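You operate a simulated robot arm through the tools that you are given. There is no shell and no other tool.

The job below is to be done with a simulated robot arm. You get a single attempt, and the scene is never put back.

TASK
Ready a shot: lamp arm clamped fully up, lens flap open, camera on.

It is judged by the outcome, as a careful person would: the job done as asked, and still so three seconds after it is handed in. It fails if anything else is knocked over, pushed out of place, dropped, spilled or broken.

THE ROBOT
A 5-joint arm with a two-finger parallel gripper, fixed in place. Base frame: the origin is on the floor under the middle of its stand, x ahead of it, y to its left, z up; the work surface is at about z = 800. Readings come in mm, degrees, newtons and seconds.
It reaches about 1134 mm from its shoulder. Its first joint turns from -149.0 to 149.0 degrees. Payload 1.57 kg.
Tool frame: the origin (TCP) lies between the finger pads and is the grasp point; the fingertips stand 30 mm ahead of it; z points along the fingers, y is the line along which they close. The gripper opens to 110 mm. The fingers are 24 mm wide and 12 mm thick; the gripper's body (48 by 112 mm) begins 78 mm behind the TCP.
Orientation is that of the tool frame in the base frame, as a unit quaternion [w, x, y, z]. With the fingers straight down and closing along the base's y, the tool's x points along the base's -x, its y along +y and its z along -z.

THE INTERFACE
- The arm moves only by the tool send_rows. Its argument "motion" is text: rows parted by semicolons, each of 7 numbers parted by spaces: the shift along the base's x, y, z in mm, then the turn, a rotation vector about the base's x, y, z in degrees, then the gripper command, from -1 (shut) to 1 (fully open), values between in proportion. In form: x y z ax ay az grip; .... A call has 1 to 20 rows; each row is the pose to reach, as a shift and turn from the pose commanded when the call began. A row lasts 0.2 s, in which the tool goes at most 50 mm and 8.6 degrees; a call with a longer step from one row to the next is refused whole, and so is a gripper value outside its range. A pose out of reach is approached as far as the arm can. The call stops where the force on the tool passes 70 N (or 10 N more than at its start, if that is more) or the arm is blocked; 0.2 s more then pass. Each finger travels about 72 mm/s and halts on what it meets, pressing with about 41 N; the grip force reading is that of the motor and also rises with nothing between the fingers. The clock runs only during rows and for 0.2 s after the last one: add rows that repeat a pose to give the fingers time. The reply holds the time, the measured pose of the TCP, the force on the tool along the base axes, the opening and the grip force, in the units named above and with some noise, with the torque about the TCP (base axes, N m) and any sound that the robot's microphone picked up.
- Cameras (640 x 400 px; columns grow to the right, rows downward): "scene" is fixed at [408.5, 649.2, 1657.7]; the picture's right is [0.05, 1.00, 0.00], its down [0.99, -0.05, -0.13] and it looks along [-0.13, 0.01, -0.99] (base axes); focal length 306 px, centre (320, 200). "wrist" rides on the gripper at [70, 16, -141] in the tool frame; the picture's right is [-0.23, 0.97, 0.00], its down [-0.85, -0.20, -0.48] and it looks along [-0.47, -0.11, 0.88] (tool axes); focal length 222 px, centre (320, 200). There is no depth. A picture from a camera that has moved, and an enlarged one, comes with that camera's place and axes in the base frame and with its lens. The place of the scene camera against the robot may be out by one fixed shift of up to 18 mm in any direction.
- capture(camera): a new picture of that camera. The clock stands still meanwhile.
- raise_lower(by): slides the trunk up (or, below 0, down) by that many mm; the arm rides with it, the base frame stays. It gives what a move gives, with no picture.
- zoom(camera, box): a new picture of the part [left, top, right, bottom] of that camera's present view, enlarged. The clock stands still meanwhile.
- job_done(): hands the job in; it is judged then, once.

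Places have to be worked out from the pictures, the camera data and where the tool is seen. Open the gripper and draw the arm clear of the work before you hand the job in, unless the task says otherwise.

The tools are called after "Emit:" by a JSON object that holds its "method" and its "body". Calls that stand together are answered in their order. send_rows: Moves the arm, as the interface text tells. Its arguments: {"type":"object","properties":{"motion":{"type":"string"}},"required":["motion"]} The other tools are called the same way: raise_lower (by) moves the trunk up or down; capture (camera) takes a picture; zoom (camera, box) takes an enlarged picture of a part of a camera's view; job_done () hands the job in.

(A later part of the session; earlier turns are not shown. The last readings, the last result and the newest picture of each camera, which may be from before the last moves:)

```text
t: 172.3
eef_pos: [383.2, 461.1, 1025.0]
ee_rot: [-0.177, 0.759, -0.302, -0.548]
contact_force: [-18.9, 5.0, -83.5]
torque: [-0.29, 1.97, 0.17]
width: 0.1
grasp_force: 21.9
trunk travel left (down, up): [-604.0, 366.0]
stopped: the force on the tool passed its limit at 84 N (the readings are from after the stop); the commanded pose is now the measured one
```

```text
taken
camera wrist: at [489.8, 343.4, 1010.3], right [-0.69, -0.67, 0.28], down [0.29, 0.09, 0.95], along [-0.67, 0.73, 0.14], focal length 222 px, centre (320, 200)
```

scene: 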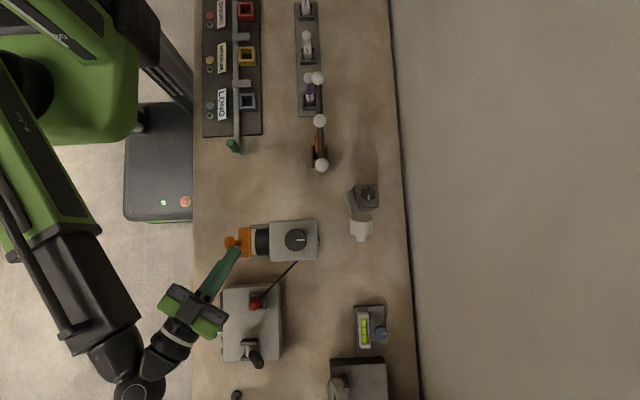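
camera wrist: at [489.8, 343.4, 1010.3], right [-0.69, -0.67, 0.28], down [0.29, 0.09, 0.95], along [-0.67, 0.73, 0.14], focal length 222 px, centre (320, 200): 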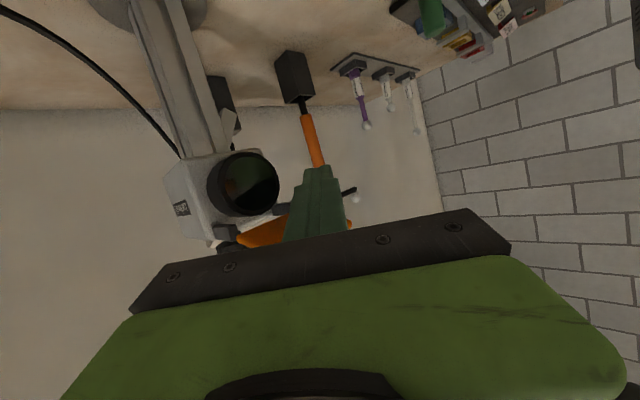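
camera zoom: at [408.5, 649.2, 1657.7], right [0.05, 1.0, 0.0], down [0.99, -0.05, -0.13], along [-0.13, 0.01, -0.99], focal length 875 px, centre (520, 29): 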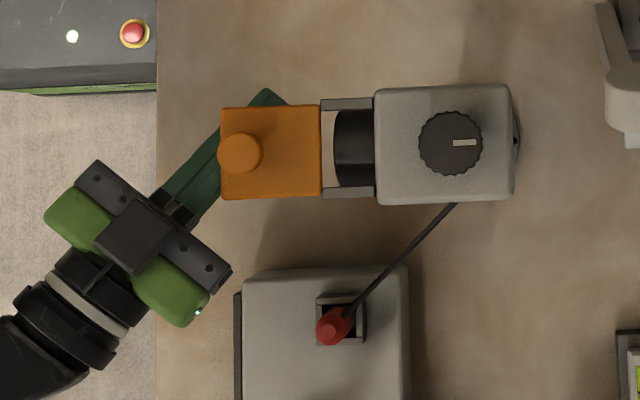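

At 84 N it is against a hard stop, so the flap is fully open (lens clear). I lower away and retract, then check that it stays open.

Emit:
{"method": "raise_lower", "body": {"by": -45}}

Emit:
{"method": "send_rows", "body": {"motion": "17 -15 0 0 0 0 -1; 34 -30 0 0 0 0 -1; 51 -45 0 0 0 0 -1; 67 -60 0 0 0 0 -1; 80 -72 0 0 0 0 -1; 80 -72 0 0 0 0 -1"}}

Emit:
{"method": "zoom", "body": {"camera": "scene", "box": [150, 190, 350, 330]}}

Emit:
{"method": "capture", "body": {"camera": "wrist"}}

```text
t: 173.2
eef_pos: [380.9, 458.8, 986.2]
ee_rot: [-0.18, 0.758, -0.299, -0.551]
contact_force: [0.1, -0.4, 1.1]
torque: [-0.02, -0.01, -0.01]
width: 0.0
grasp_force: 21.3
trunk travel left (down, up): [-559.0, 411.0]
```

```text
t: 174.6
eef_pos: [459.6, 389.6, 984.3]
ee_rot: [-0.184, 0.758, -0.303, -0.548]
contact_force: [0.8, 0.3, 0.7]
torque: [0.0, -0.01, 0.03]
width: 0.2
grasp_force: 21.1
out of reach, approached as far as the arm can: row 5, 6
trunk travel left (down, up): [-559.0, 411.0]
```

```text
2.86 times, centred on (250, 260) of scene
camera zoom: at [408.5, 649.2, 1657.7], right [0.05, 1.0, 0.0], down [0.99, -0.05, -0.13], along [-0.13, 0.01, -0.99], focal length 875 px, centre (520, 29)
```

zoom: 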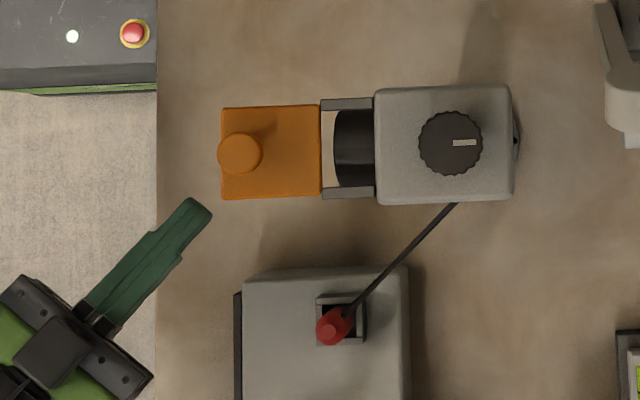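

```text
taken
camera wrist: at [564.8, 272.8, 967.7], right [-0.69, -0.67, 0.27], down [0.29, 0.08, 0.95], along [-0.66, 0.74, 0.14], focal length 222 px, centre (320, 200)
```

wrist: 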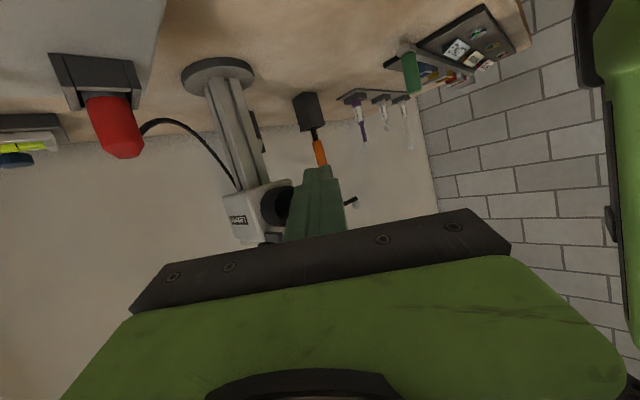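

The flap stays open with the lens clear. Now the camera power: I swing to face the console front to see whether its display changed.

Emit:
{"method": "send_rows", "body": {"motion": "11.9 3.2 0 0 0 -6.86 -1; 29.8 3.8 0 0 0 -13.7 -1; 49.8 1.8 0 0 0 -20.6 -1; 70.9 -3.2 0 0 0 -27.4 -1; 93.5 -11.1 0 0 0 -34.3 -1; 116.6 -22.2 0 0 0 -41.2 -1; 140.4 -36.6 0 0 0 -48 -1; 140.4 -36.6 0 0 0 -48 -1"}}

Emit:
{"method": "capture", "body": {"camera": "wrist"}}

Emit:
{"method": "zoom", "body": {"camera": "wrist", "box": [140, 0, 400, 160]}}

```text
t: 176.4
eef_pos: [600.4, 354.2, 985.9]
ee_rot: [0.389, -0.57, 0.583, 0.429]
contact_force: [0.1, -0.9, 0.6]
torque: [-0.02, 0.01, 0.03]
width: 0.2
grasp_force: 21.0
trunk travel left (down, up): [-559.0, 411.0]
```

```text
taken
camera wrist: at [584.5, 196.6, 968.0], right [-0.96, 0.06, 0.27], down [0.26, -0.17, 0.95], along [0.1, 0.98, 0.14], focal length 222 px, centre (320, 200)
```

wrist: 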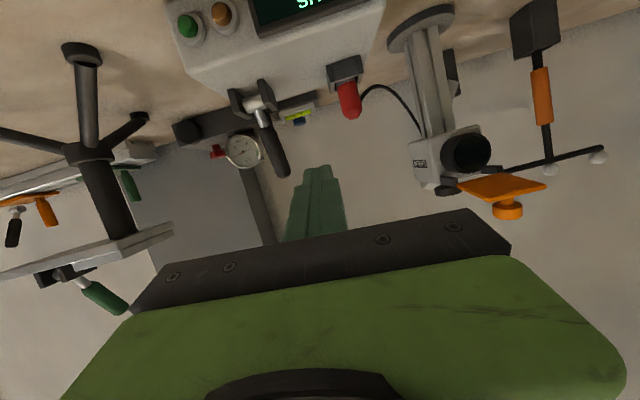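

```text
2.46 times, centred on (270, 80) of wrist
camera zoom: at [584.5, 196.6, 968.0], right [-0.96, 0.06, 0.27], down [0.26, -0.17, 0.95], along [0.1, 0.98, 0.14], focal length 547 px, centre (443, 495)
```

zoom: 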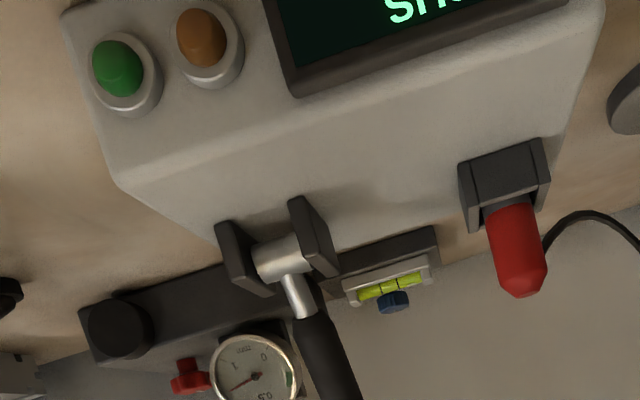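

The display has changed after opening the flap! I tilt down to read it.

Emit:
{"method": "send_rows", "body": {"motion": "0 -12 -26 -7 0 0 -1; 0 -24.7 -53 -14 0 0 -1; 0 -24.7 -53 -14 0 0 -1"}}

Emit:
{"method": "capture", "body": {"camera": "wrist"}}

Emit:
{"method": "zoom", "body": {"camera": "wrist", "box": [140, 0, 400, 160]}}

```text
t: 177.2
eef_pos: [601.7, 330.3, 932.4]
ee_rot: [0.314, -0.614, 0.631, 0.355]
contact_force: [0.1, 0.0, -0.6]
torque: [0.02, 0.0, -0.01]
width: 0.0
grasp_force: 21.1
trunk travel left (down, up): [-559.0, 411.0]
```

```text
taken
camera wrist: at [584.9, 171.7, 954.4], right [-0.96, 0.12, 0.25], down [0.26, 0.07, 0.96], along [0.1, 0.99, -0.1], focal length 222 px, centre (320, 200)
```

wrist: 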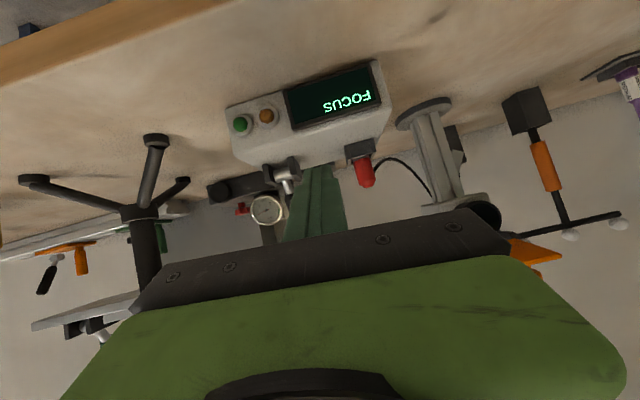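

```text
2.46 times, centred on (270, 80) of wrist
camera zoom: at [584.9, 171.7, 954.4], right [-0.96, 0.12, 0.25], down [0.26, 0.07, 0.96], along [0.1, 0.99, -0.1], focal length 547 px, centre (443, 495)
```

zoom: 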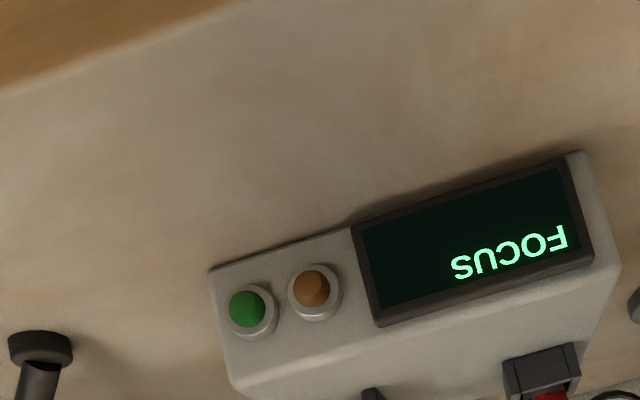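

It still reads "FOCUS". The only control on the camera body itself is the top dial; I'll test that first, listening for clicks and watching the display. I raise, straighten the tool and move over the dial (≈(405,604), top z≈1078).

Emit:
{"method": "raise_lower", "body": {"by": 315}}

Emit:
{"method": "send_rows", "body": {"motion": "0 -20.5 -28 -8.3 0 0 -0.5; 0 -44.8 -52.8 -16.6 0 0 0; 0 -72.5 -73.9 -24.9 0 0 0.3; 0 -102.8 -90.7 -33.2 0 0 0.3; 0 -135.3 -102.9 -41.5 0 0 0.3; 0 -169.3 -110.4 -49.8 0 0 0.3; 0 -203.5 -112.8 -58 0 0 0.3; 0 -203.5 -112.8 -58 0 0 0.3"}}

Emit:
{"method": "send_rows", "body": {"motion": "-17.7 43.4 0 0 0 0 0.3; -35.5 86.7 0 0 0 0 0.3; -53.2 130 0 0 0 0 0.3; -71 173.5 0 0 0 0 0.3; -88.6 216.8 0 0 0 0 0.3; -106 260 0 0 0 0 0.3; -124 303.5 0 0 0 0 0.3; -142 347 0 0 0 0 0.3; -160 390 0 0 0 0 0.3; -177 433.6 0 0 0 0 0.3; -195 477 0 0 0 0 0.3; -195 477 0 0 0 0 0.3"}}

Emit:
{"method": "capture", "body": {"camera": "wrist"}}

Emit:
{"method": "capture", "body": {"camera": "scene"}}

```text
t: 180.3
eef_pos: [599.5, 330.1, 1247.8]
ee_rot: [0.316, -0.613, 0.631, 0.355]
contact_force: [0.1, -0.6, -0.5]
torque: [-0.01, -0.01, -0.05]
width: 0.2
grasp_force: 21.1
trunk travel left (down, up): [-874.0, 96.0]
```

```text
t: 182.1
eef_pos: [598.1, 126.0, 1140.9]
ee_rot: [-0.023, -0.689, 0.724, 0.004]
contact_force: [0.3, 0.3, 0.1]
torque: [-0.01, -0.02, 0.02]
width: 71.5
grasp_force: 0.2
out of reach, approached as far as the arm can: row 5, 6, 7, 8
trunk travel left (down, up): [-874.0, 96.0]
```

```text
t: 184.7
eef_pos: [405.3, 604.1, 1140.9]
ee_rot: [-0.022, -0.689, 0.724, 0.005]
contact_force: [-0.2, 0.3, 0.1]
torque: [0.04, 0.0, -0.01]
width: 71.6
grasp_force: 0.0
trunk travel left (down, up): [-874.0, 96.0]
```

```text
taken
camera wrist: at [390.0, 536.7, 1285.4], right [-0.96, 0.27, 0.03], down [0.26, 0.85, 0.45], along [0.1, 0.44, -0.89], focal length 222 px, centre (320, 200)
```

wrist: 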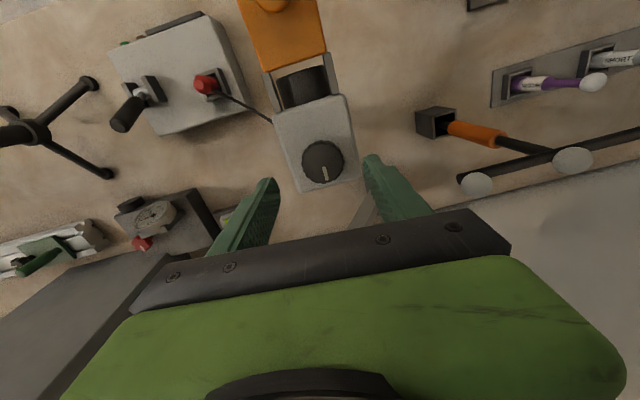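

```text
taken
```

scene: 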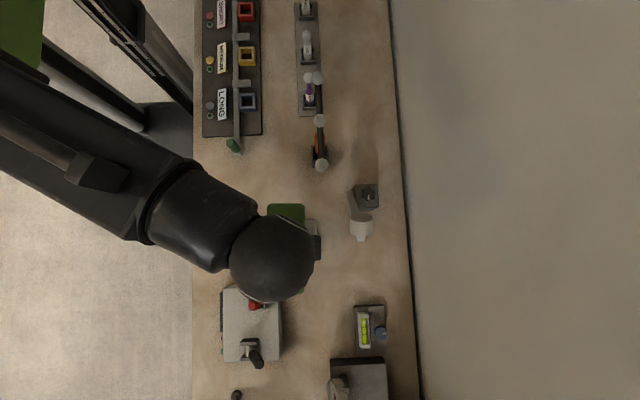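

I level the tool exactly and zoom on the dial to centre on it.

Emit:
{"method": "send_rows", "body": {"motion": "-1.5 -1 0 0.7 -1.1 0 0.3; -3 -2 0 1.32 -2.22 0 0.3; -3 -2 0 1.32 -2.22 0 0.3"}}

Emit:
{"method": "zoom", "body": {"camera": "wrist", "box": [230, 80, 410, 240]}}

```text
t: 185.5
eef_pos: [401.9, 601.8, 1140.0]
ee_rot: [0.001, -0.69, 0.724, -0.001]
contact_force: [-0.9, 0.9, 0.5]
torque: [0.01, -0.01, -0.01]
width: 71.5
grasp_force: 0.1
trunk travel left (down, up): [-874.0, 96.0]
```

```text
2.50 times, centred on (320, 160) of wrist
camera zoom: at [381.1, 531.8, 1282.8], right [-0.96, 0.27, 0.0], down [0.24, 0.84, 0.48], along [0.13, 0.46, -0.88], focal length 555 px, centre (320, 300)
```

zoom: 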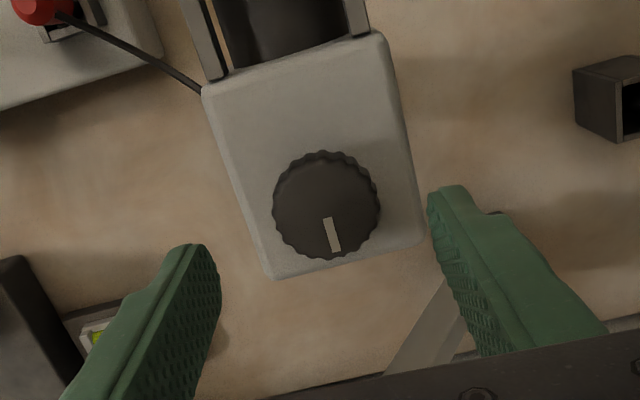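

Dial centre ≈(399,602), Ø~44. I shift 3 mm and lower 50 so the tips straddle it, then close.

Emit:
{"method": "send_rows", "body": {"motion": "-3 0 0 0 0 0 0.3; -3 0 0 0 0 0 0.3"}}

Emit:
{"method": "raise_lower", "body": {"by": -48}}

Emit:
{"method": "zoom", "body": {"camera": "wrist", "box": [230, 80, 410, 240]}}

```text
t: 186.1
eef_pos: [398.9, 602.4, 1140.0]
ee_rot: [0.001, -0.69, 0.724, -0.001]
contact_force: [-0.1, -0.2, -0.4]
torque: [-0.01, -0.02, 0.01]
width: 71.6
grasp_force: 0.1
trunk travel left (down, up): [-874.0, 96.0]
```

```text
t: 187.0
eef_pos: [399.2, 600.8, 1092.7]
ee_rot: [0.001, -0.69, 0.724, -0.001]
contact_force: [0.0, -0.4, -0.9]
torque: [0.01, -0.05, 0.0]
width: 71.4
grasp_force: 0.0
trunk travel left (down, up): [-826.0, 144.0]
```

```text
2.50 times, centred on (320, 160) of wrist
camera zoom: at [378.6, 531.5, 1234.9], right [-0.96, 0.27, 0.0], down [0.24, 0.84, 0.48], along [0.13, 0.46, -0.88], focal length 555 px, centre (320, 300)
```

zoom: 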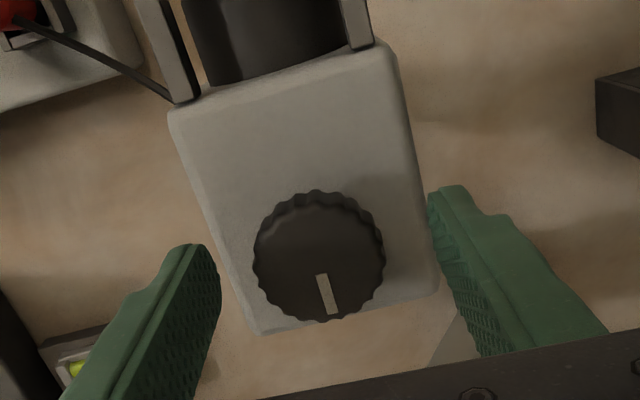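

Centre is ≈(399,604). I adjust +2 in y, lower 7 more and close on the dial.

Emit:
{"method": "send_rows", "body": {"motion": "0 2 0 0 0 0 0.3; 0 2 0 0 0 0 0.3"}}

Emit:
{"method": "raise_lower", "body": {"by": -7}}

Emit:
{"method": "send_rows", "body": {"motion": "0 0 0 0 0 0 0; 0 0 0 0 0 0 -0.4; 0 0 0 0 0 0 -0.4; 0 0 0 0 0 0 -0.4"}}

Emit:
{"method": "zoom", "body": {"camera": "wrist", "box": [230, 80, 410, 240]}}

```text
t: 187.6
eef_pos: [399.2, 603.8, 1092.1]
ee_rot: [0.001, -0.69, 0.724, -0.001]
contact_force: [-0.7, 0.0, -0.4]
torque: [0.02, -0.02, 0.02]
width: 71.3
grasp_force: 0.0
trunk travel left (down, up): [-826.0, 144.0]
```

```text
t: 188.2
eef_pos: [399.3, 603.5, 1085.2]
ee_rot: [0.0, -0.69, 0.724, -0.001]
contact_force: [0.5, 0.2, 0.1]
torque: [-0.02, -0.01, -0.02]
width: 71.4
grasp_force: 0.0
trunk travel left (down, up): [-819.0, 151.0]
```

```text
t: 189.2
eef_pos: [400.2, 602.9, 1084.3]
ee_rot: [0.002, -0.689, 0.725, 0.001]
contact_force: [10.3, 2.4, 5.7]
torque: [0.03, -0.41, 0.0]
width: 41.4
grasp_force: 45.0
trunk travel left (down, up): [-819.0, 151.0]
```

```text
2.50 times, centred on (320, 160) of wrist
camera zoom: at [379.5, 533.5, 1227.7], right [-0.96, 0.27, 0.0], down [0.24, 0.84, 0.48], along [0.13, 0.46, -0.88], focal length 555 px, centre (320, 300)
```

zoom: 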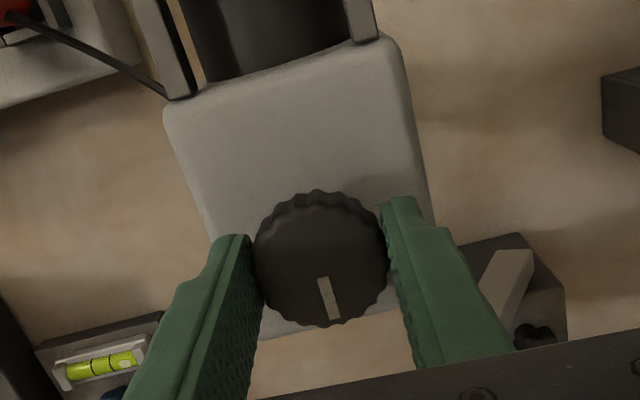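

Gripped (41 mm). I turn it clockwise in small increments, watching torque and sound.

Emit:
{"method": "send_rows", "body": {"motion": "0 0 0 0 0 -5 -0.4; 0 0 0 0 0 -10 -0.4; 0 0 0 0 0 -15 -0.4; 0 0 0 0 0 -15 -0.4"}}

Emit:
{"method": "zoom", "body": {"camera": "wrist", "box": [230, 80, 410, 240]}}

```text
t: 190.2
eef_pos: [399.5, 604.0, 1085.4]
ee_rot: [0.0, -0.589, 0.808, 0.0]
contact_force: [10.5, 0.6, 4.8]
torque: [0.12, -0.35, 0.0]
width: 41.2
grasp_force: 44.5
trunk travel left (down, up): [-819.0, 151.0]
```

```text
2.50 times, centred on (320, 160) of wrist
camera zoom: at [362.3, 541.1, 1227.8], right [-0.86, 0.51, 0.0], down [0.45, 0.75, 0.48], along [0.25, 0.41, -0.88], focal length 555 px, centre (320, 300)
```

zoom: 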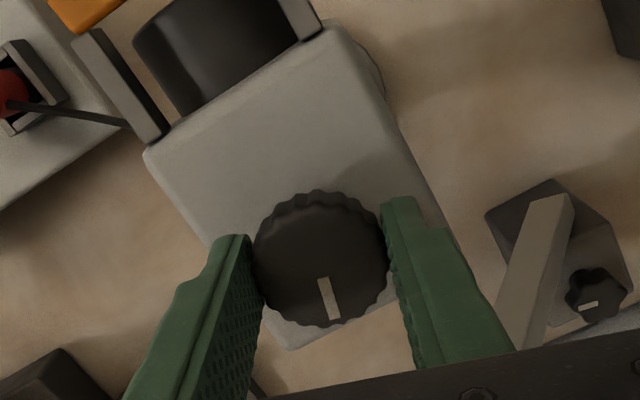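

It turns freely 15° with no sound yet. I continue clockwise to ~60°.

Emit:
{"method": "send_rows", "body": {"motion": "0 0 0 0 0 -7 -0.4; 0 0 0 0 0 -14 -0.4; 0 0 0 0 0 -21 -0.4; 0 0 0 0 0 -21 -0.4"}}

Emit:
{"method": "send_rows", "body": {"motion": "0 0 0 0 0 -7 -0.4; 0 0 0 0 0 -14 -0.4; 0 0 0 0 0 -21 -0.4; 0 0 0 0 0 -21 -0.4"}}

Emit:
{"method": "zoom", "body": {"camera": "wrist", "box": [230, 80, 410, 240]}}

Emit:
{"method": "capture", "body": {"camera": "wrist"}}

```text
t: 191.2
eef_pos: [398.4, 603.7, 1085.3]
ee_rot: [0.001, -0.431, 0.902, 0.0]
contact_force: [10.0, 5.7, 9.1]
torque: [-0.05, 0.06, 0.02]
width: 41.5
grasp_force: 44.7
trunk travel left (down, up): [-819.0, 151.0]
```

```text
t: 192.2
eef_pos: [399.2, 604.0, 1086.1]
ee_rot: [0.0, -0.261, 0.965, -0.001]
contact_force: [4.3, 9.3, 9.2]
torque: [0.25, -0.06, -0.01]
width: 41.3
grasp_force: 45.5
trunk travel left (down, up): [-819.0, 151.0]
```

```text
2.50 times, centred on (320, 160) of wrist
camera zoom: at [330.1, 582.0, 1227.7], right [-0.29, 0.96, 0.0], down [0.84, 0.26, 0.48], along [0.46, 0.14, -0.88], focal length 555 px, centre (320, 300)
```

zoom: 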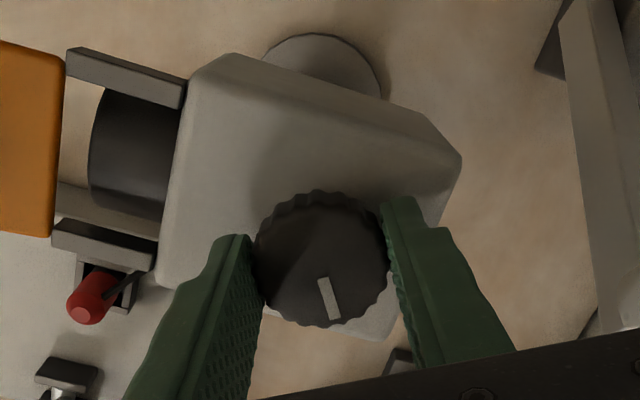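

```text
taken
camera wrist: at [330.1, 582.0, 1227.7], right [-0.29, 0.96, 0.0], down [0.84, 0.26, 0.48], along [0.46, 0.14, -0.88], focal length 222 px, centre (320, 200)
```

wrist: 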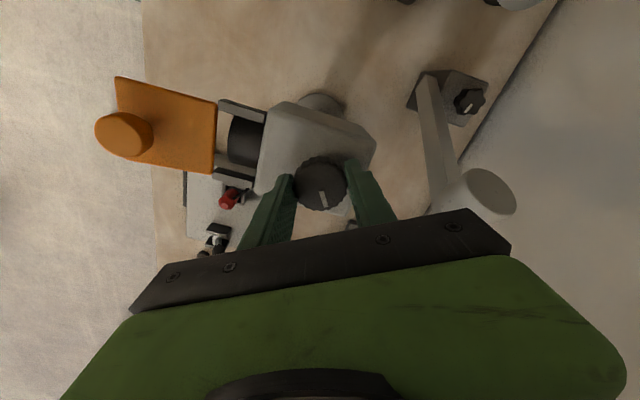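

Still free at 57°. I continue clockwise to look for a stop or click.

Emit:
{"method": "send_rows", "body": {"motion": "0 0 0 0 0 -8 -0.4; 0 0 0 0 0 -16 -0.4; 0 0 0 0 0 -24 -0.4; 0 0 0 0 0 -33 -0.4; 0 0 0 0 0 -33 -0.4"}}

Emit:
{"method": "zoom", "body": {"camera": "wrist", "box": [230, 80, 410, 240]}}

```text
refused: row 4 steps farther than a row can; nothing moved
```

```text
2.50 times, centred on (320, 160) of wrist
camera zoom: at [330.1, 582.0, 1227.7], right [-0.29, 0.96, 0.0], down [0.84, 0.26, 0.48], along [0.46, 0.14, -0.88], focal length 555 px, centre (320, 300)
```

zoom: 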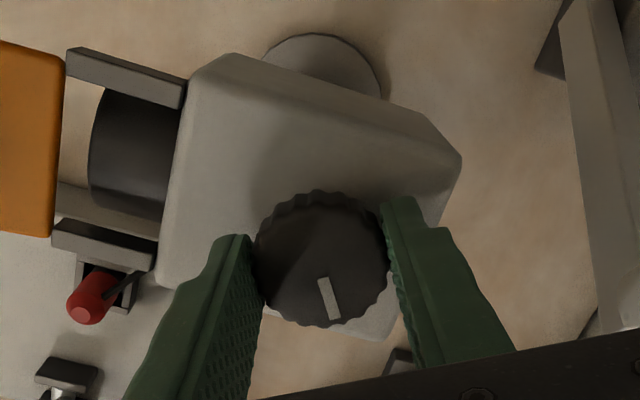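

One step was slightly too large; I resend.

Emit:
{"method": "send_rows", "body": {"motion": "0 0 0 0 0 -8 -0.4; 0 0 0 0 0 -16 -0.4; 0 0 0 0 0 -24 -0.4; 0 0 0 0 0 -32 -0.4; 0 0 0 0 0 -32 -0.4"}}

Emit:
{"method": "zoom", "body": {"camera": "wrist", "box": [230, 80, 410, 240]}}

```text
t: 193.4
eef_pos: [398.1, 604.1, 1086.0]
ee_rot: [0.001, 0.017, 1.0, 0.0]
contact_force: [5.8, 19.7, 19.7]
torque: [0.37, 0.24, 0.03]
width: 41.5
grasp_force: 44.7
trunk travel left (down, up): [-819.0, 151.0]
```

```text
2.50 times, centred on (320, 160) of wrist
camera zoom: at [329.1, 622.1, 1227.6], right [0.26, 0.97, 0.0], down [0.85, -0.23, 0.48], along [0.46, -0.12, -0.88], focal length 555 px, centre (320, 300)
```

zoom: 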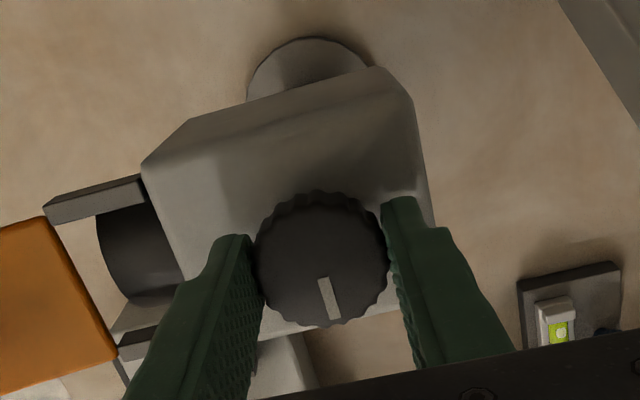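

Turned ~90° clockwise (pointer now toward +x) with no stop or click. I release, rise and go look at the display and lamps on the console.

Emit:
{"method": "send_rows", "body": {"motion": "0 0 0 0 0 0 0; 0 0 0 0 0 0 0.3; 0 0 0 0 0 0 0.3"}}

Emit:
{"method": "raise_lower", "body": {"by": 50}}

Emit:
{"method": "send_rows", "body": {"motion": "18 -43 0 0 0 8.36 0.3; 36 -86 0 0 0 16.7 0.3; 54 -130 0 0 0 25.1 0.3; 73 -173 0 0 0 33.4 0.3; 91 -217 0 0 0 41.8 0.3; 110 -260 0 0 0 50.2 0.3; 128 -303 0 0 0 58.5 0.3; 146 -347 0 0 0 66.9 0.3; 164 -390 0 0 0 75.2 0.3; 182 -433 0 0 0 83.6 0.3; 201 -477 0 0 0 92 0.3; 201 -477 0 0 0 92 0.3"}}

Emit:
{"method": "send_rows", "body": {"motion": "0 33.4 2.3 8 0 0 0.3; 0 66.2 9.3 16 0 0 0.3; 0 97.6 20.7 24 0 0 0.3; 0 127.2 36.5 32 0 0 0.3; 0 154.3 56.2 40 0 0 0.3; 0 154.3 56.2 40 0 0 0.3"}}

Emit:
{"method": "capture", "body": {"camera": "wrist"}}

Emit:
{"method": "zoom", "body": {"camera": "wrist", "box": [180, 0, 420, 170]}}

```text
t: 194.2
eef_pos: [399.8, 603.9, 1085.9]
ee_rot: [0.0, 0.015, 1.0, 0.0]
contact_force: [0.4, 0.3, 0.3]
torque: [0.02, 0.04, 0.0]
width: 71.6
grasp_force: 0.0
trunk travel left (down, up): [-819.0, 151.0]
```

```text
t: 195.1
eef_pos: [398.7, 603.5, 1135.8]
ee_rot: [0.0, 0.016, 1.0, -0.001]
contact_force: [0.7, -0.1, 0.5]
torque: [0.01, 0.0, -0.04]
width: 71.5
grasp_force: 0.1
trunk travel left (down, up): [-869.0, 101.0]
```

```text
t: 197.7
eef_pos: [601.0, 127.3, 1135.6]
ee_rot: [-0.001, 0.709, -0.705, 0.001]
contact_force: [0.0, 0.2, -0.5]
torque: [0.02, -0.01, 0.02]
width: 71.4
grasp_force: 0.1
trunk travel left (down, up): [-869.0, 101.0]
```

```text
t: 199.1
eef_pos: [601.8, 282.3, 1191.6]
ee_rot: [-0.244, 0.665, -0.663, -0.242]
contact_force: [-0.6, 0.2, -0.3]
torque: [0.01, 0.0, -0.03]
width: 71.3
grasp_force: 0.1
trunk travel left (down, up): [-869.0, 101.0]
```

```text
taken
camera wrist: at [584.2, 136.5, 1255.7], right [-0.97, 0.17, 0.14], down [0.2, 0.34, 0.92], along [0.11, 0.92, -0.37], focal length 222 px, centre (320, 200)
```

wrist: 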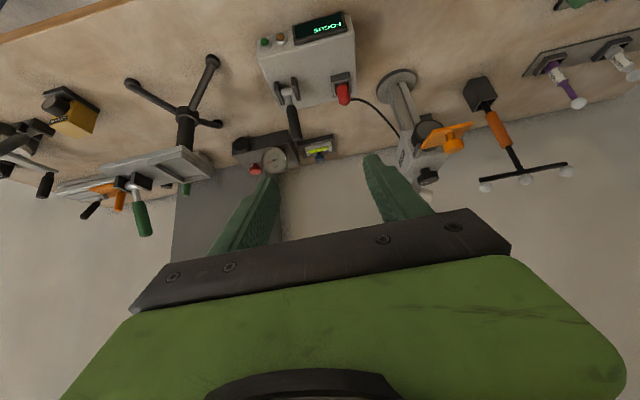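

```text
2.35 times, centred on (300, 85) of wrist
camera zoom: at [584.2, 136.5, 1255.7], right [-0.97, 0.17, 0.14], down [0.2, 0.34, 0.92], along [0.11, 0.92, -0.37], focal length 523 px, centre (367, 471)
```

zoom: 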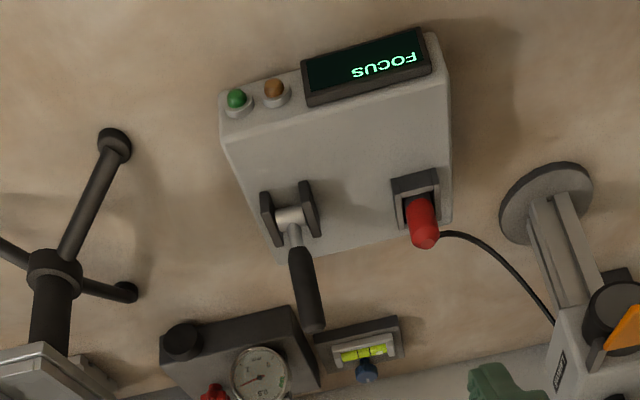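

Display unchanged with the dial turned. Before trying other controls I want to inspect the camera's back (+y) face, where I noticed a small black feature. I untilt, rise and fly over to look from the lamp side.

Emit:
{"method": "send_rows", "body": {"motion": "0 -27 -19.7 -8 0 0 0.3; 0 -56.7 -35.5 -16 0 0 0.3; 0 -88 -47 -24 0 0 0.3; 0 -121 -54 -32 0 0 0.3; 0 -154.3 -56.2 -40 0 0 0.3; 0 -154.3 -56.2 -40 0 0 0.3"}}

Emit:
{"method": "raise_lower", "body": {"by": 60}}

Emit:
{"method": "send_rows", "body": {"motion": "-16.7 36 0 0 0 8.3 0.3; -33.3 72 0 0 0 16.6 0.3; -50 108 0 0 0 24.9 0.3; -66.7 144 0 0 0 33.2 0.3; -83.3 180 0 0 0 41.5 0.3; -100 216 0 0 0 49.8 0.3; -116.7 252 0 0 0 58.1 0.3; -133.3 288 0 0 0 66.4 0.3; -150 324 0 0 0 74.7 0.3; -166.7 360 0 0 0 83 0.3; -183.3 396 0 0 0 91.3 0.3; -200 432 0 0 0 99.6 0.3; -216.7 468 0 0 0 107.9 0.3; -233.3 504 0 0 0 116.2 0.3; -250 540 0 0 0 124.5 0.3; -266.7 576 0 0 0 132.8 0.3; -283.3 612 0 0 0 141.1 0.3; -300 648 0 0 0 149.4 0.3; -300 648 0 0 0 149.4 0.3"}}

Emit:
{"method": "capture", "body": {"camera": "wrist"}}

Emit:
{"method": "zoom", "body": {"camera": "wrist", "box": [400, 100, 600, 240]}}

```text
t: 200.5
eef_pos: [599.2, 125.9, 1135.9]
ee_rot: [0.001, 0.708, -0.706, 0.001]
contact_force: [0.5, -0.1, -0.1]
torque: [-0.02, 0.0, 0.01]
width: 71.7
grasp_force: 0.0
trunk travel left (down, up): [-869.0, 101.0]
```

```text
t: 201.5
eef_pos: [599.5, 127.5, 1195.2]
ee_rot: [-0.001, 0.709, -0.705, 0.0]
contact_force: [-0.2, -0.1, 0.4]
torque: [-0.04, -0.01, 0.01]
width: 71.6
grasp_force: 0.0
trunk travel left (down, up): [-929.0, 41.0]
```

```text
t: 205.5
eef_pos: [298.7, 774.3, 1195.4]
ee_rot: [-0.001, 0.867, 0.497, 0.0]
contact_force: [-0.2, 0.1, -0.3]
torque: [0.04, 0.0, 0.0]
width: 71.5
grasp_force: 0.0
trunk travel left (down, up): [-929.0, 41.0]
```

```text
taken
camera wrist: at [348.2, 824.7, 1338.0], right [0.73, -0.69, 0.0], down [-0.6, -0.64, 0.48], along [-0.33, -0.35, -0.88], focal length 222 px, centre (320, 200)
```

wrist: 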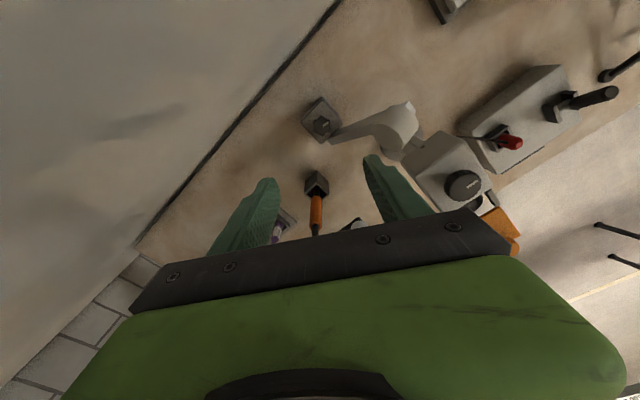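

```text
2.86 times, centred on (500, 170) of wrist
camera zoom: at [348.2, 824.7, 1338.0], right [0.73, -0.69, 0.0], down [-0.6, -0.64, 0.48], along [-0.33, -0.35, -0.88], focal length 635 px, centre (-194, 286)
```

zoom: 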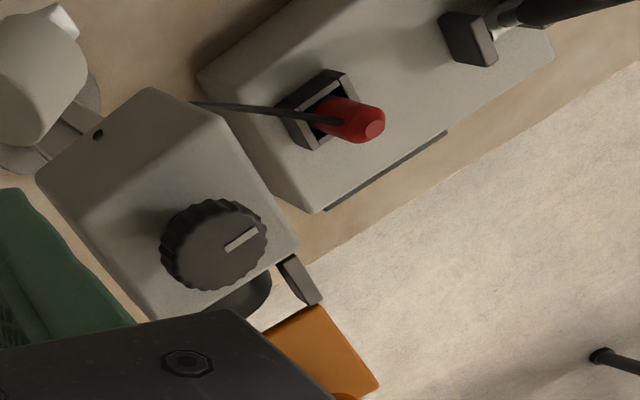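

There is a small dark spot on the camera's back face — possibly an indicator lamp. I zoom in on it.

Emit:
{"method": "zoom", "body": {"camera": "wrist", "box": [405, 130, 465, 170]}}

Emit:
{"method": "zoom", "body": {"camera": "scene", "box": [300, 225, 332, 255]}}

```text
10.00 times, centred on (435, 150) of wrist
camera zoom: at [348.2, 824.7, 1338.0], right [0.73, -0.69, 0.0], down [-0.6, -0.64, 0.48], along [-0.33, -0.35, -0.88], focal length 2221 px, centre (-830, 700)
```

zoom: 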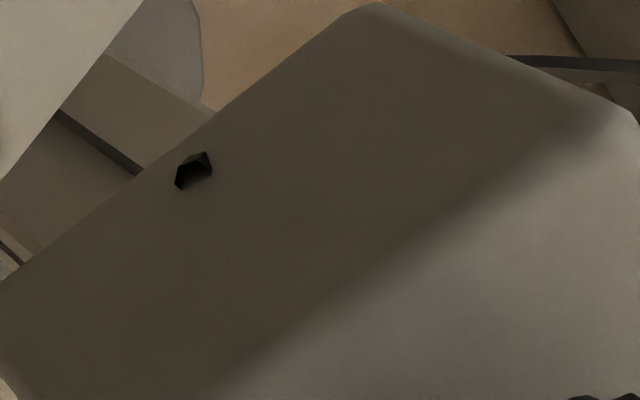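

```text
13.33 times, centred on (316, 240) of scene
camera zoom: at [408.5, 649.2, 1657.7], right [0.05, 1.0, 0.0], down [0.99, -0.05, -0.13], along [-0.13, 0.01, -0.99], focal length 4084 px, centre (373, -333)
```

zoom: 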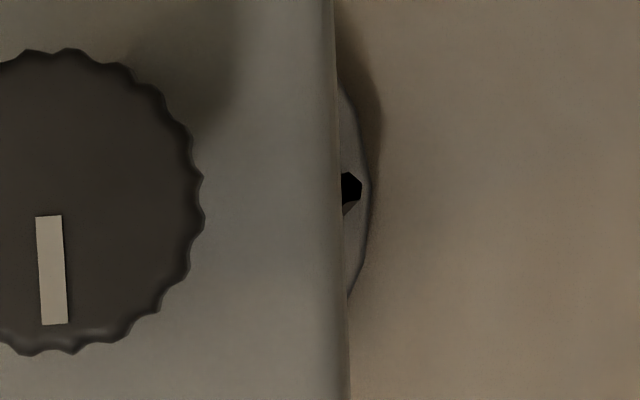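

That dark spot is just the cable's end entering the camera, so the console is tied to the camera. The remaining candidate switch is the console's lever (leaning +y). I fly over behind it (vertical tool, fingers closed) to look closely before touching.

Emit:
{"method": "send_rows", "body": {"motion": "19.8 -12.7 0 0 0 -8.3 0; 39.6 -25.4 0 0 0 -16.6 -0.3; 59.3 -38.2 0 0 0 -24.9 -0.6; 79.1 -50.9 0 0 0 -33.2 -1; 98.9 -63.6 0 0 0 -41.5 -1; 118.7 -76.3 0 0 0 -49.8 -1; 138.4 -89 0 0 0 -58.1 -1; 158.2 -101.8 0 0 0 -66.4 -1; 178 -114.5 0 0 0 -74.7 -1; 197.8 -127.2 0 0 0 -83 -1; 217.6 -140 0 0 0 -91.3 -1; 237.3 -152.7 0 0 0 -99.6 -1; 257.1 -165.4 0 0 0 -107.9 -1; 276.9 -178.1 0 0 0 -116.2 -1; 296.7 -190.8 0 0 0 -124.5 -1; 316.4 -203.6 0 0 0 -132.8 -1; 336.2 -216.3 0 0 0 -141.1 -1; 356 -229 0 0 0 -149.6 -1; 356 -229 0 0 0 -149.6 -1"}}

Emit:
{"method": "raise_lower", "body": {"by": -130}}

Emit:
{"method": "capture", "body": {"camera": "wrist"}}

Emit:
{"method": "zoom", "body": {"camera": "wrist", "box": [220, 40, 420, 200]}}

```text
t: 209.5
eef_pos: [654.9, 545.1, 1195.3]
ee_rot: [0.0, 0.707, -0.707, 0.0]
contact_force: [-0.7, 0.5, 0.6]
torque: [-0.01, -0.02, -0.04]
width: 0.0
grasp_force: 21.5
trunk travel left (down, up): [-929.0, 41.0]
```

```text
t: 211.1
eef_pos: [655.5, 545.5, 1066.8]
ee_rot: [0.001, -0.707, 0.707, 0.0]
contact_force: [-0.4, -0.9, 0.2]
torque: [-0.03, 0.0, 0.01]
width: 0.3
grasp_force: 21.4
trunk travel left (down, up): [-799.0, 171.0]
```

```text
taken
camera wrist: at [638.3, 474.2, 1207.9], right [-0.97, 0.23, 0.0], down [0.2, 0.85, 0.48], along [0.11, 0.47, -0.88], focal length 222 px, centre (320, 200)
```

wrist: 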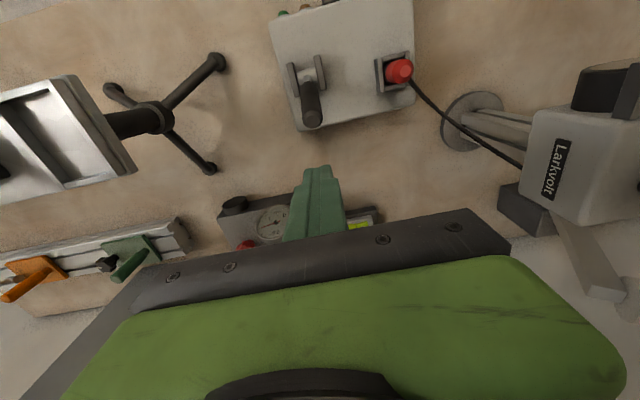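

```text
2.50 times, centred on (320, 120) of wrist
camera zoom: at [638.3, 474.2, 1207.9], right [-0.97, 0.23, 0.0], down [0.2, 0.85, 0.48], along [0.11, 0.47, -0.88], focal length 555 px, centre (320, 400)
```

zoom: 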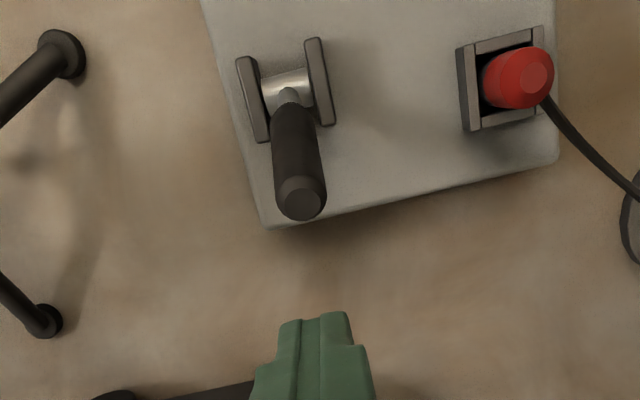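

Lever pivot ≈(652,468,882), end ≈(654,507,~978), leaning +y about 23°. I lower so the fingertip is beside the handle, then push gently toward −y.

Emit:
{"method": "raise_lower", "body": {"by": -99}}

Emit:
{"method": "send_rows", "body": {"motion": "-1 -10 0 0 0 0 -1; -2 -20 0 0 0 0 -1; -2 -26 0 0 0 0 -1; -2 -30 0 0 0 0 -1"}}

Emit:
{"method": "send_rows", "body": {"motion": "0 -4 0 0 0 0 -1; 0 -8 0 0 0 0 -1; 0 -12 0 0 0 0 -1; 0 -12 0 0 0 0 -1"}}

Emit:
{"method": "zoom", "body": {"camera": "wrist", "box": [220, 40, 420, 200]}}

```text
t: 212.4
eef_pos: [655.5, 544.6, 967.5]
ee_rot: [0.001, -0.707, 0.707, -0.001]
contact_force: [-0.6, -0.1, -0.1]
torque: [0.0, 0.02, 0.0]
width: 0.1
grasp_force: 21.3
trunk travel left (down, up): [-700.0, 270.0]
```

```text
t: 213.4
eef_pos: [652.9, 515.6, 968.0]
ee_rot: [0.0, 0.707, -0.707, 0.001]
contact_force: [-0.1, 3.8, 5.8]
torque: [0.04, 0.01, -0.01]
width: 0.0
grasp_force: 20.1
trunk travel left (down, up): [-700.0, 270.0]
```

```text
t: 214.4
eef_pos: [653.0, 503.7, 967.0]
ee_rot: [0.0, -0.707, 0.707, -0.001]
contact_force: [-0.3, 0.8, 0.4]
torque: [-0.03, -0.02, 0.03]
width: 0.0
grasp_force: 21.3
trunk travel left (down, up): [-700.0, 270.0]
```

```text
2.50 times, centred on (320, 120) of wrist
camera zoom: at [636.0, 432.2, 1108.8], right [-0.97, 0.23, 0.0], down [0.2, 0.85, 0.48], along [0.11, 0.47, -0.88], focal length 555 px, centre (320, 400)
```

zoom: 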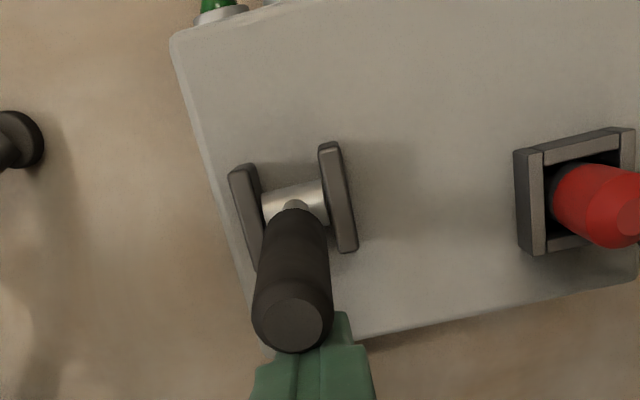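

It moves easily. I keep pushing gently toward −y, watching force and sound.

Emit:
{"method": "send_rows", "body": {"motion": "0 -5 0 0 0 0 -1; 0 -10 0 0 0 0 -1; 0 -15 0 0 0 0 -1; 0 -20 0 0 0 0 -1; 0 -20 0 0 0 0 -1"}}

Emit:
{"method": "send_rows", "body": {"motion": "0 -5 0 0 0 0 -1; 0 -10 0 0 0 0 -1; 0 -15 0 0 0 0 -1; 0 -20 0 0 0 0 -1; 0 -20 0 0 0 0 -1"}}

Emit:
{"method": "zoom", "body": {"camera": "wrist", "box": [220, 40, 420, 200]}}

Emit:
{"method": "zoom", "body": {"camera": "scene", "box": [200, 260, 320, 380]}}

```text
t: 215.6
eef_pos: [654.5, 484.0, 966.8]
ee_rot: [0.0, 0.708, -0.707, 0.0]
contact_force: [-0.6, 1.8, 1.5]
torque: [0.07, 0.08, -0.03]
width: 0.2
grasp_force: 21.2
trunk travel left (down, up): [-700.0, 270.0]
```

```text
t: 216.8
eef_pos: [654.1, 465.3, 966.4]
ee_rot: [-0.002, 0.708, -0.707, 0.0]
contact_force: [4.9, 13.8, 8.2]
torque: [0.33, -0.12, 0.13]
width: 0.1
grasp_force: 21.5
trunk travel left (down, up): [-700.0, 270.0]
```

```text
2.50 times, centred on (320, 120) of wrist
camera zoom: at [636.8, 393.9, 1108.5], right [-0.97, 0.23, 0.0], down [0.2, 0.85, 0.48], along [0.11, 0.47, -0.88], focal length 555 px, centre (320, 400)
```

zoom: 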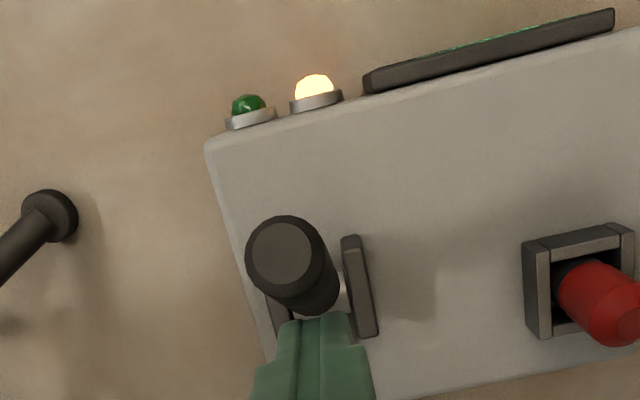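

```text
3.33 times, centred on (260, 320) of scene
camera zoom: at [408.5, 649.2, 1657.7], right [0.05, 1.0, 0.0], down [0.99, -0.05, -0.13], along [-0.13, 0.01, -0.99], focal length 1021 px, centre (520, -200)
```

zoom: 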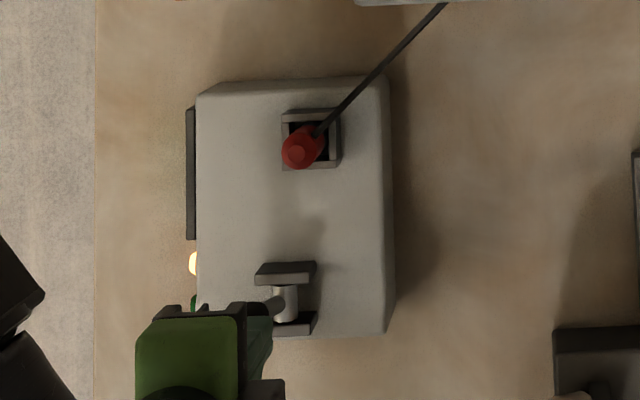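

The amber lamp lit up — the lever is the power switch. I back off to see whether the lever stays and what the display and lamps show.

Emit:
{"method": "send_rows", "body": {"motion": "0 10 0 0 0 0 -1; 0 25 0 0 0 0 -1; 0 40 0 0 0 0 -1; 0 40 0 0 0 0 -1"}}

Emit:
{"method": "zoom", "body": {"camera": "wrist", "box": [220, 0, 480, 200]}}

Emit:
{"method": "zoom", "body": {"camera": "scene", "box": [200, 260, 320, 380]}}

```text
t: 217.8
eef_pos: [654.0, 504.1, 966.5]
ee_rot: [0.001, -0.707, 0.707, 0.0]
contact_force: [0.0, -0.1, 0.1]
torque: [-0.01, 0.01, -0.01]
width: 0.0
grasp_force: 20.9
trunk travel left (down, up): [-700.0, 270.0]
```

```text
2.00 times, centred on (350, 100) of wrist
camera zoom: at [637.2, 433.0, 1108.9], right [-0.97, 0.23, 0.0], down [0.2, 0.85, 0.48], along [0.11, 0.47, -0.88], focal length 444 px, centre (260, 400)
```

zoom: 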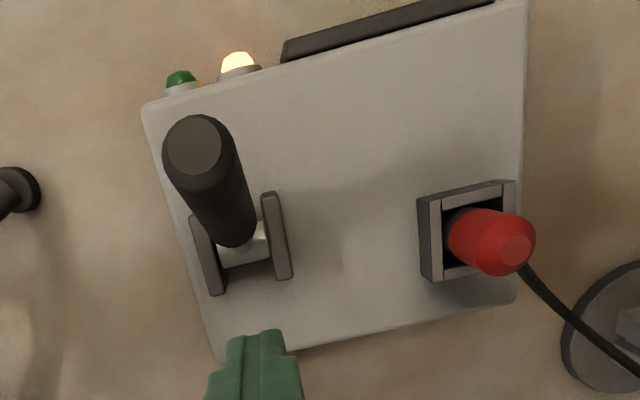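

```text
3.33 times, centred on (260, 320) of scene
camera zoom: at [408.5, 649.2, 1657.7], right [0.05, 1.0, 0.0], down [0.99, -0.05, -0.13], along [-0.13, 0.01, -0.99], focal length 1021 px, centre (520, -200)
```

zoom: 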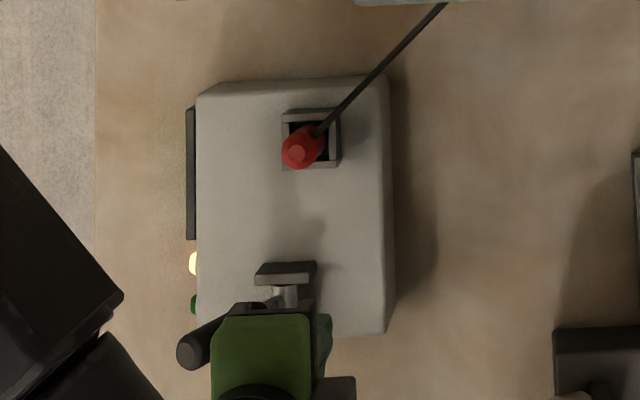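

The lever stays thrown and amber is lit. Now I go read the display.

Emit:
{"method": "raise_lower", "body": {"by": 170}}

Emit:
{"method": "send_rows", "body": {"motion": "-6 -42 0 0 0 0 -1; -12 -84 0 0 0 0 -1; -18 -126 0 0 0 0 -1; -24 -168 0 0 0 0 -1; -30 -210 0 0 0 0 -1; -36 -252 0 0 0 0 -1; -42 -294 0 0 0 0 -1; -48 -336 0 0 0 0 -1; -54 -377 0 0 0 0 -1; -54 -377 0 0 0 0 -1"}}

Emit:
{"method": "send_rows", "body": {"motion": "0 33.4 2.3 8 0 0 -1; 0 66.2 9.3 16 0 0 -1; 0 97.6 20.7 24 0 0 -1; 0 127.2 36.5 32 0 0 -1; 0 154.3 56.2 40 0 0 -1; 0 154.3 56.2 40 0 0 -1"}}

Emit:
{"method": "capture", "body": {"camera": "wrist"}}

Emit:
{"method": "zoom", "body": {"camera": "wrist", "box": [220, 0, 400, 120]}}

```text
t: 219.7
eef_pos: [655.1, 503.7, 1136.5]
ee_rot: [0.001, -0.707, 0.707, -0.001]
contact_force: [0.7, 0.5, 0.7]
torque: [0.0, 0.04, -0.04]
width: 0.0
grasp_force: 21.6
trunk travel left (down, up): [-870.0, 100.0]
```

```text
t: 221.9
eef_pos: [603.5, 127.2, 1137.3]
ee_rot: [0.0, 0.708, -0.706, 0.001]
contact_force: [0.2, 0.7, 0.9]
torque: [-0.02, 0.01, 0.01]
width: 0.0
grasp_force: 21.3
trunk travel left (down, up): [-870.0, 100.0]
```

```text
t: 223.3
eef_pos: [602.6, 278.9, 1193.4]
ee_rot: [-0.244, 0.664, -0.664, -0.243]
contact_force: [-0.1, -0.7, -0.6]
torque: [0.0, 0.02, 0.0]
width: 0.1
grasp_force: 21.2
trunk travel left (down, up): [-870.0, 100.0]
```

```text
taken
camera wrist: at [584.7, 133.9, 1256.7], right [-0.97, 0.17, 0.15], down [0.2, 0.34, 0.92], along [0.11, 0.92, -0.37], focal length 222 px, centre (320, 200)
```

wrist: 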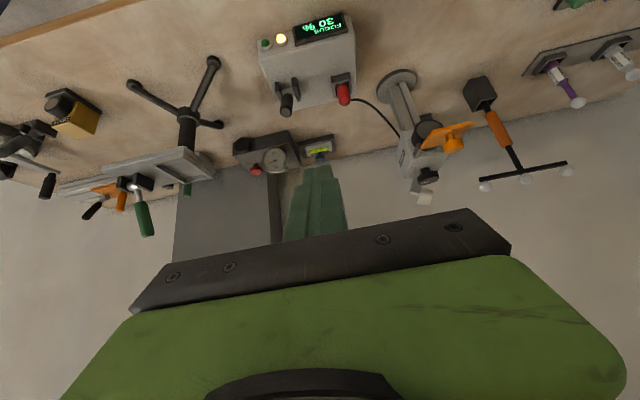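

```text
3.33 times, centred on (310, 60) of wrist
camera zoom: at [584.7, 133.9, 1256.7], right [-0.97, 0.17, 0.15], down [0.2, 0.34, 0.92], along [0.11, 0.92, -0.37], focal length 740 px, centre (353, 667)
```

zoom: 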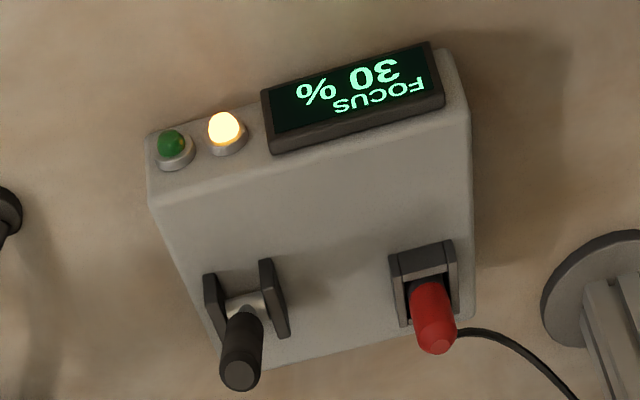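

The camera is on: the display reads "FOCUS 30 %", amber lit. So the dial is the focus, which I shouldn't have altered — I'll turn it back 89° counter-clockwise to where it was.

Emit:
{"method": "send_rows", "body": {"motion": "0 -27 -19.7 -8 0 0 -0.5; 0 -56.7 -35.5 -16 0 0 0; 0 -88 -47 -24 0 0 0.3; 0 -121 -54 -32 0 0 0.3; 0 -154.3 -56.2 -40 0 0 0.3; 0 -154.3 -56.2 -40 0 0 0.3"}}

Emit:
{"method": "send_rows", "body": {"motion": "-18 43 0 0 0 -8.36 0.3; -36 86 0 0 0 -16.7 0.3; -54 130 0 0 0 -25.1 0.3; -73 173 0 0 0 -33.4 0.3; -91 217 0 0 0 -41.8 0.3; -110 260 0 0 0 -50.2 0.3; -128 303 0 0 0 -58.5 0.3; -146 347 0 0 0 -66.9 0.3; -164 390 0 0 0 -75.2 0.3; -184 433 0 0 0 -83.6 0.3; -203 477 0 0 0 -92 0.3; -203 477 0 0 0 -92 0.3"}}

Emit:
{"method": "zoom", "body": {"camera": "wrist", "box": [230, 80, 410, 240]}}

```text
t: 224.7
eef_pos: [600.7, 126.4, 1137.2]
ee_rot: [0.001, 0.708, -0.707, 0.001]
contact_force: [0.3, -0.8, 0.4]
torque: [-0.01, -0.02, -0.01]
width: 71.4
grasp_force: 0.1
trunk travel left (down, up): [-870.0, 100.0]
```

```text
t: 227.3
eef_pos: [396.5, 603.1, 1136.9]
ee_rot: [0.0, 0.019, 1.0, 0.0]
contact_force: [0.5, 0.0, 0.0]
torque: [0.01, 0.01, -0.02]
width: 71.7
grasp_force: 0.1
trunk travel left (down, up): [-870.0, 100.0]
```

```text
2.50 times, centred on (320, 160) of wrist
camera zoom: at [326.2, 620.5, 1279.0], right [0.26, 0.97, 0.0], down [0.85, -0.23, 0.48], along [0.46, -0.13, -0.88], focal length 555 px, centre (320, 300)
```

zoom: 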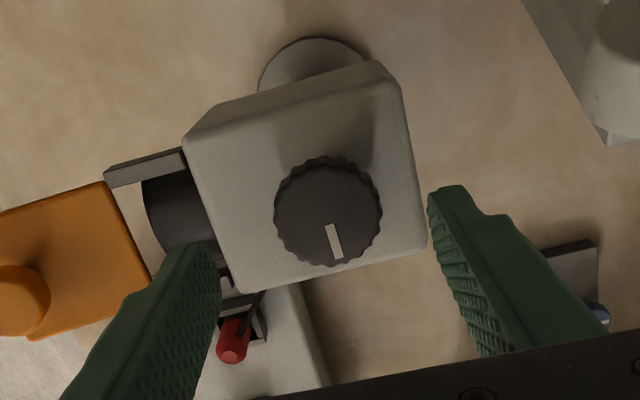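

I centre on the dial, lower, and grip as before.

Emit:
{"method": "send_rows", "body": {"motion": "2.8 0.8 0 0 0 0 0.3; 2.8 0.8 0 0 0 0 0.3"}}

Emit:
{"method": "raise_lower", "body": {"by": -51}}

Emit:
{"method": "send_rows", "body": {"motion": "0 0 0 0 0 0 0; 0 0 0 0 0 0 -0.4; 0 0 0 0 0 0 -0.4; 0 0 0 0 0 0 -0.4"}}

Emit:
{"method": "zoom", "body": {"camera": "wrist", "box": [230, 80, 410, 240]}}

```text
t: 227.9
eef_pos: [398.8, 603.8, 1137.4]
ee_rot: [0.001, 0.018, 1.0, -0.001]
contact_force: [-0.4, 0.2, 0.0]
torque: [0.02, 0.01, 0.02]
width: 71.6
grasp_force: 0.1
trunk travel left (down, up): [-870.0, 100.0]
```

```text
t: 228.9
eef_pos: [399.6, 604.3, 1085.9]
ee_rot: [0.0, 0.017, 1.0, 0.0]
contact_force: [0.3, 0.8, 0.3]
torque: [-0.02, 0.0, -0.01]
width: 71.4
grasp_force: 0.2
trunk travel left (down, up): [-819.0, 151.0]
```

```text
t: 229.9
eef_pos: [400.6, 605.1, 1086.6]
ee_rot: [0.001, 0.018, 1.0, 0.0]
contact_force: [2.7, 9.6, 8.7]
torque: [0.32, 0.04, -0.01]
width: 41.1
grasp_force: 44.1
trunk travel left (down, up): [-819.0, 151.0]
```

```text
2.50 times, centred on (320, 160) of wrist
camera zoom: at [329.4, 622.2, 1227.8], right [0.26, 0.97, 0.0], down [0.85, -0.23, 0.48], along [0.46, -0.12, -0.88], focal length 555 px, centre (320, 300)
```

zoom: 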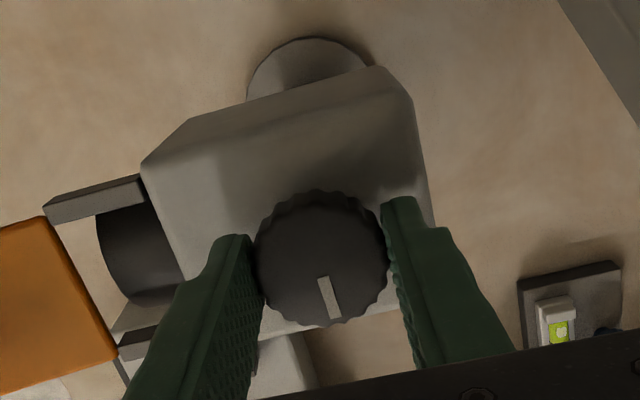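

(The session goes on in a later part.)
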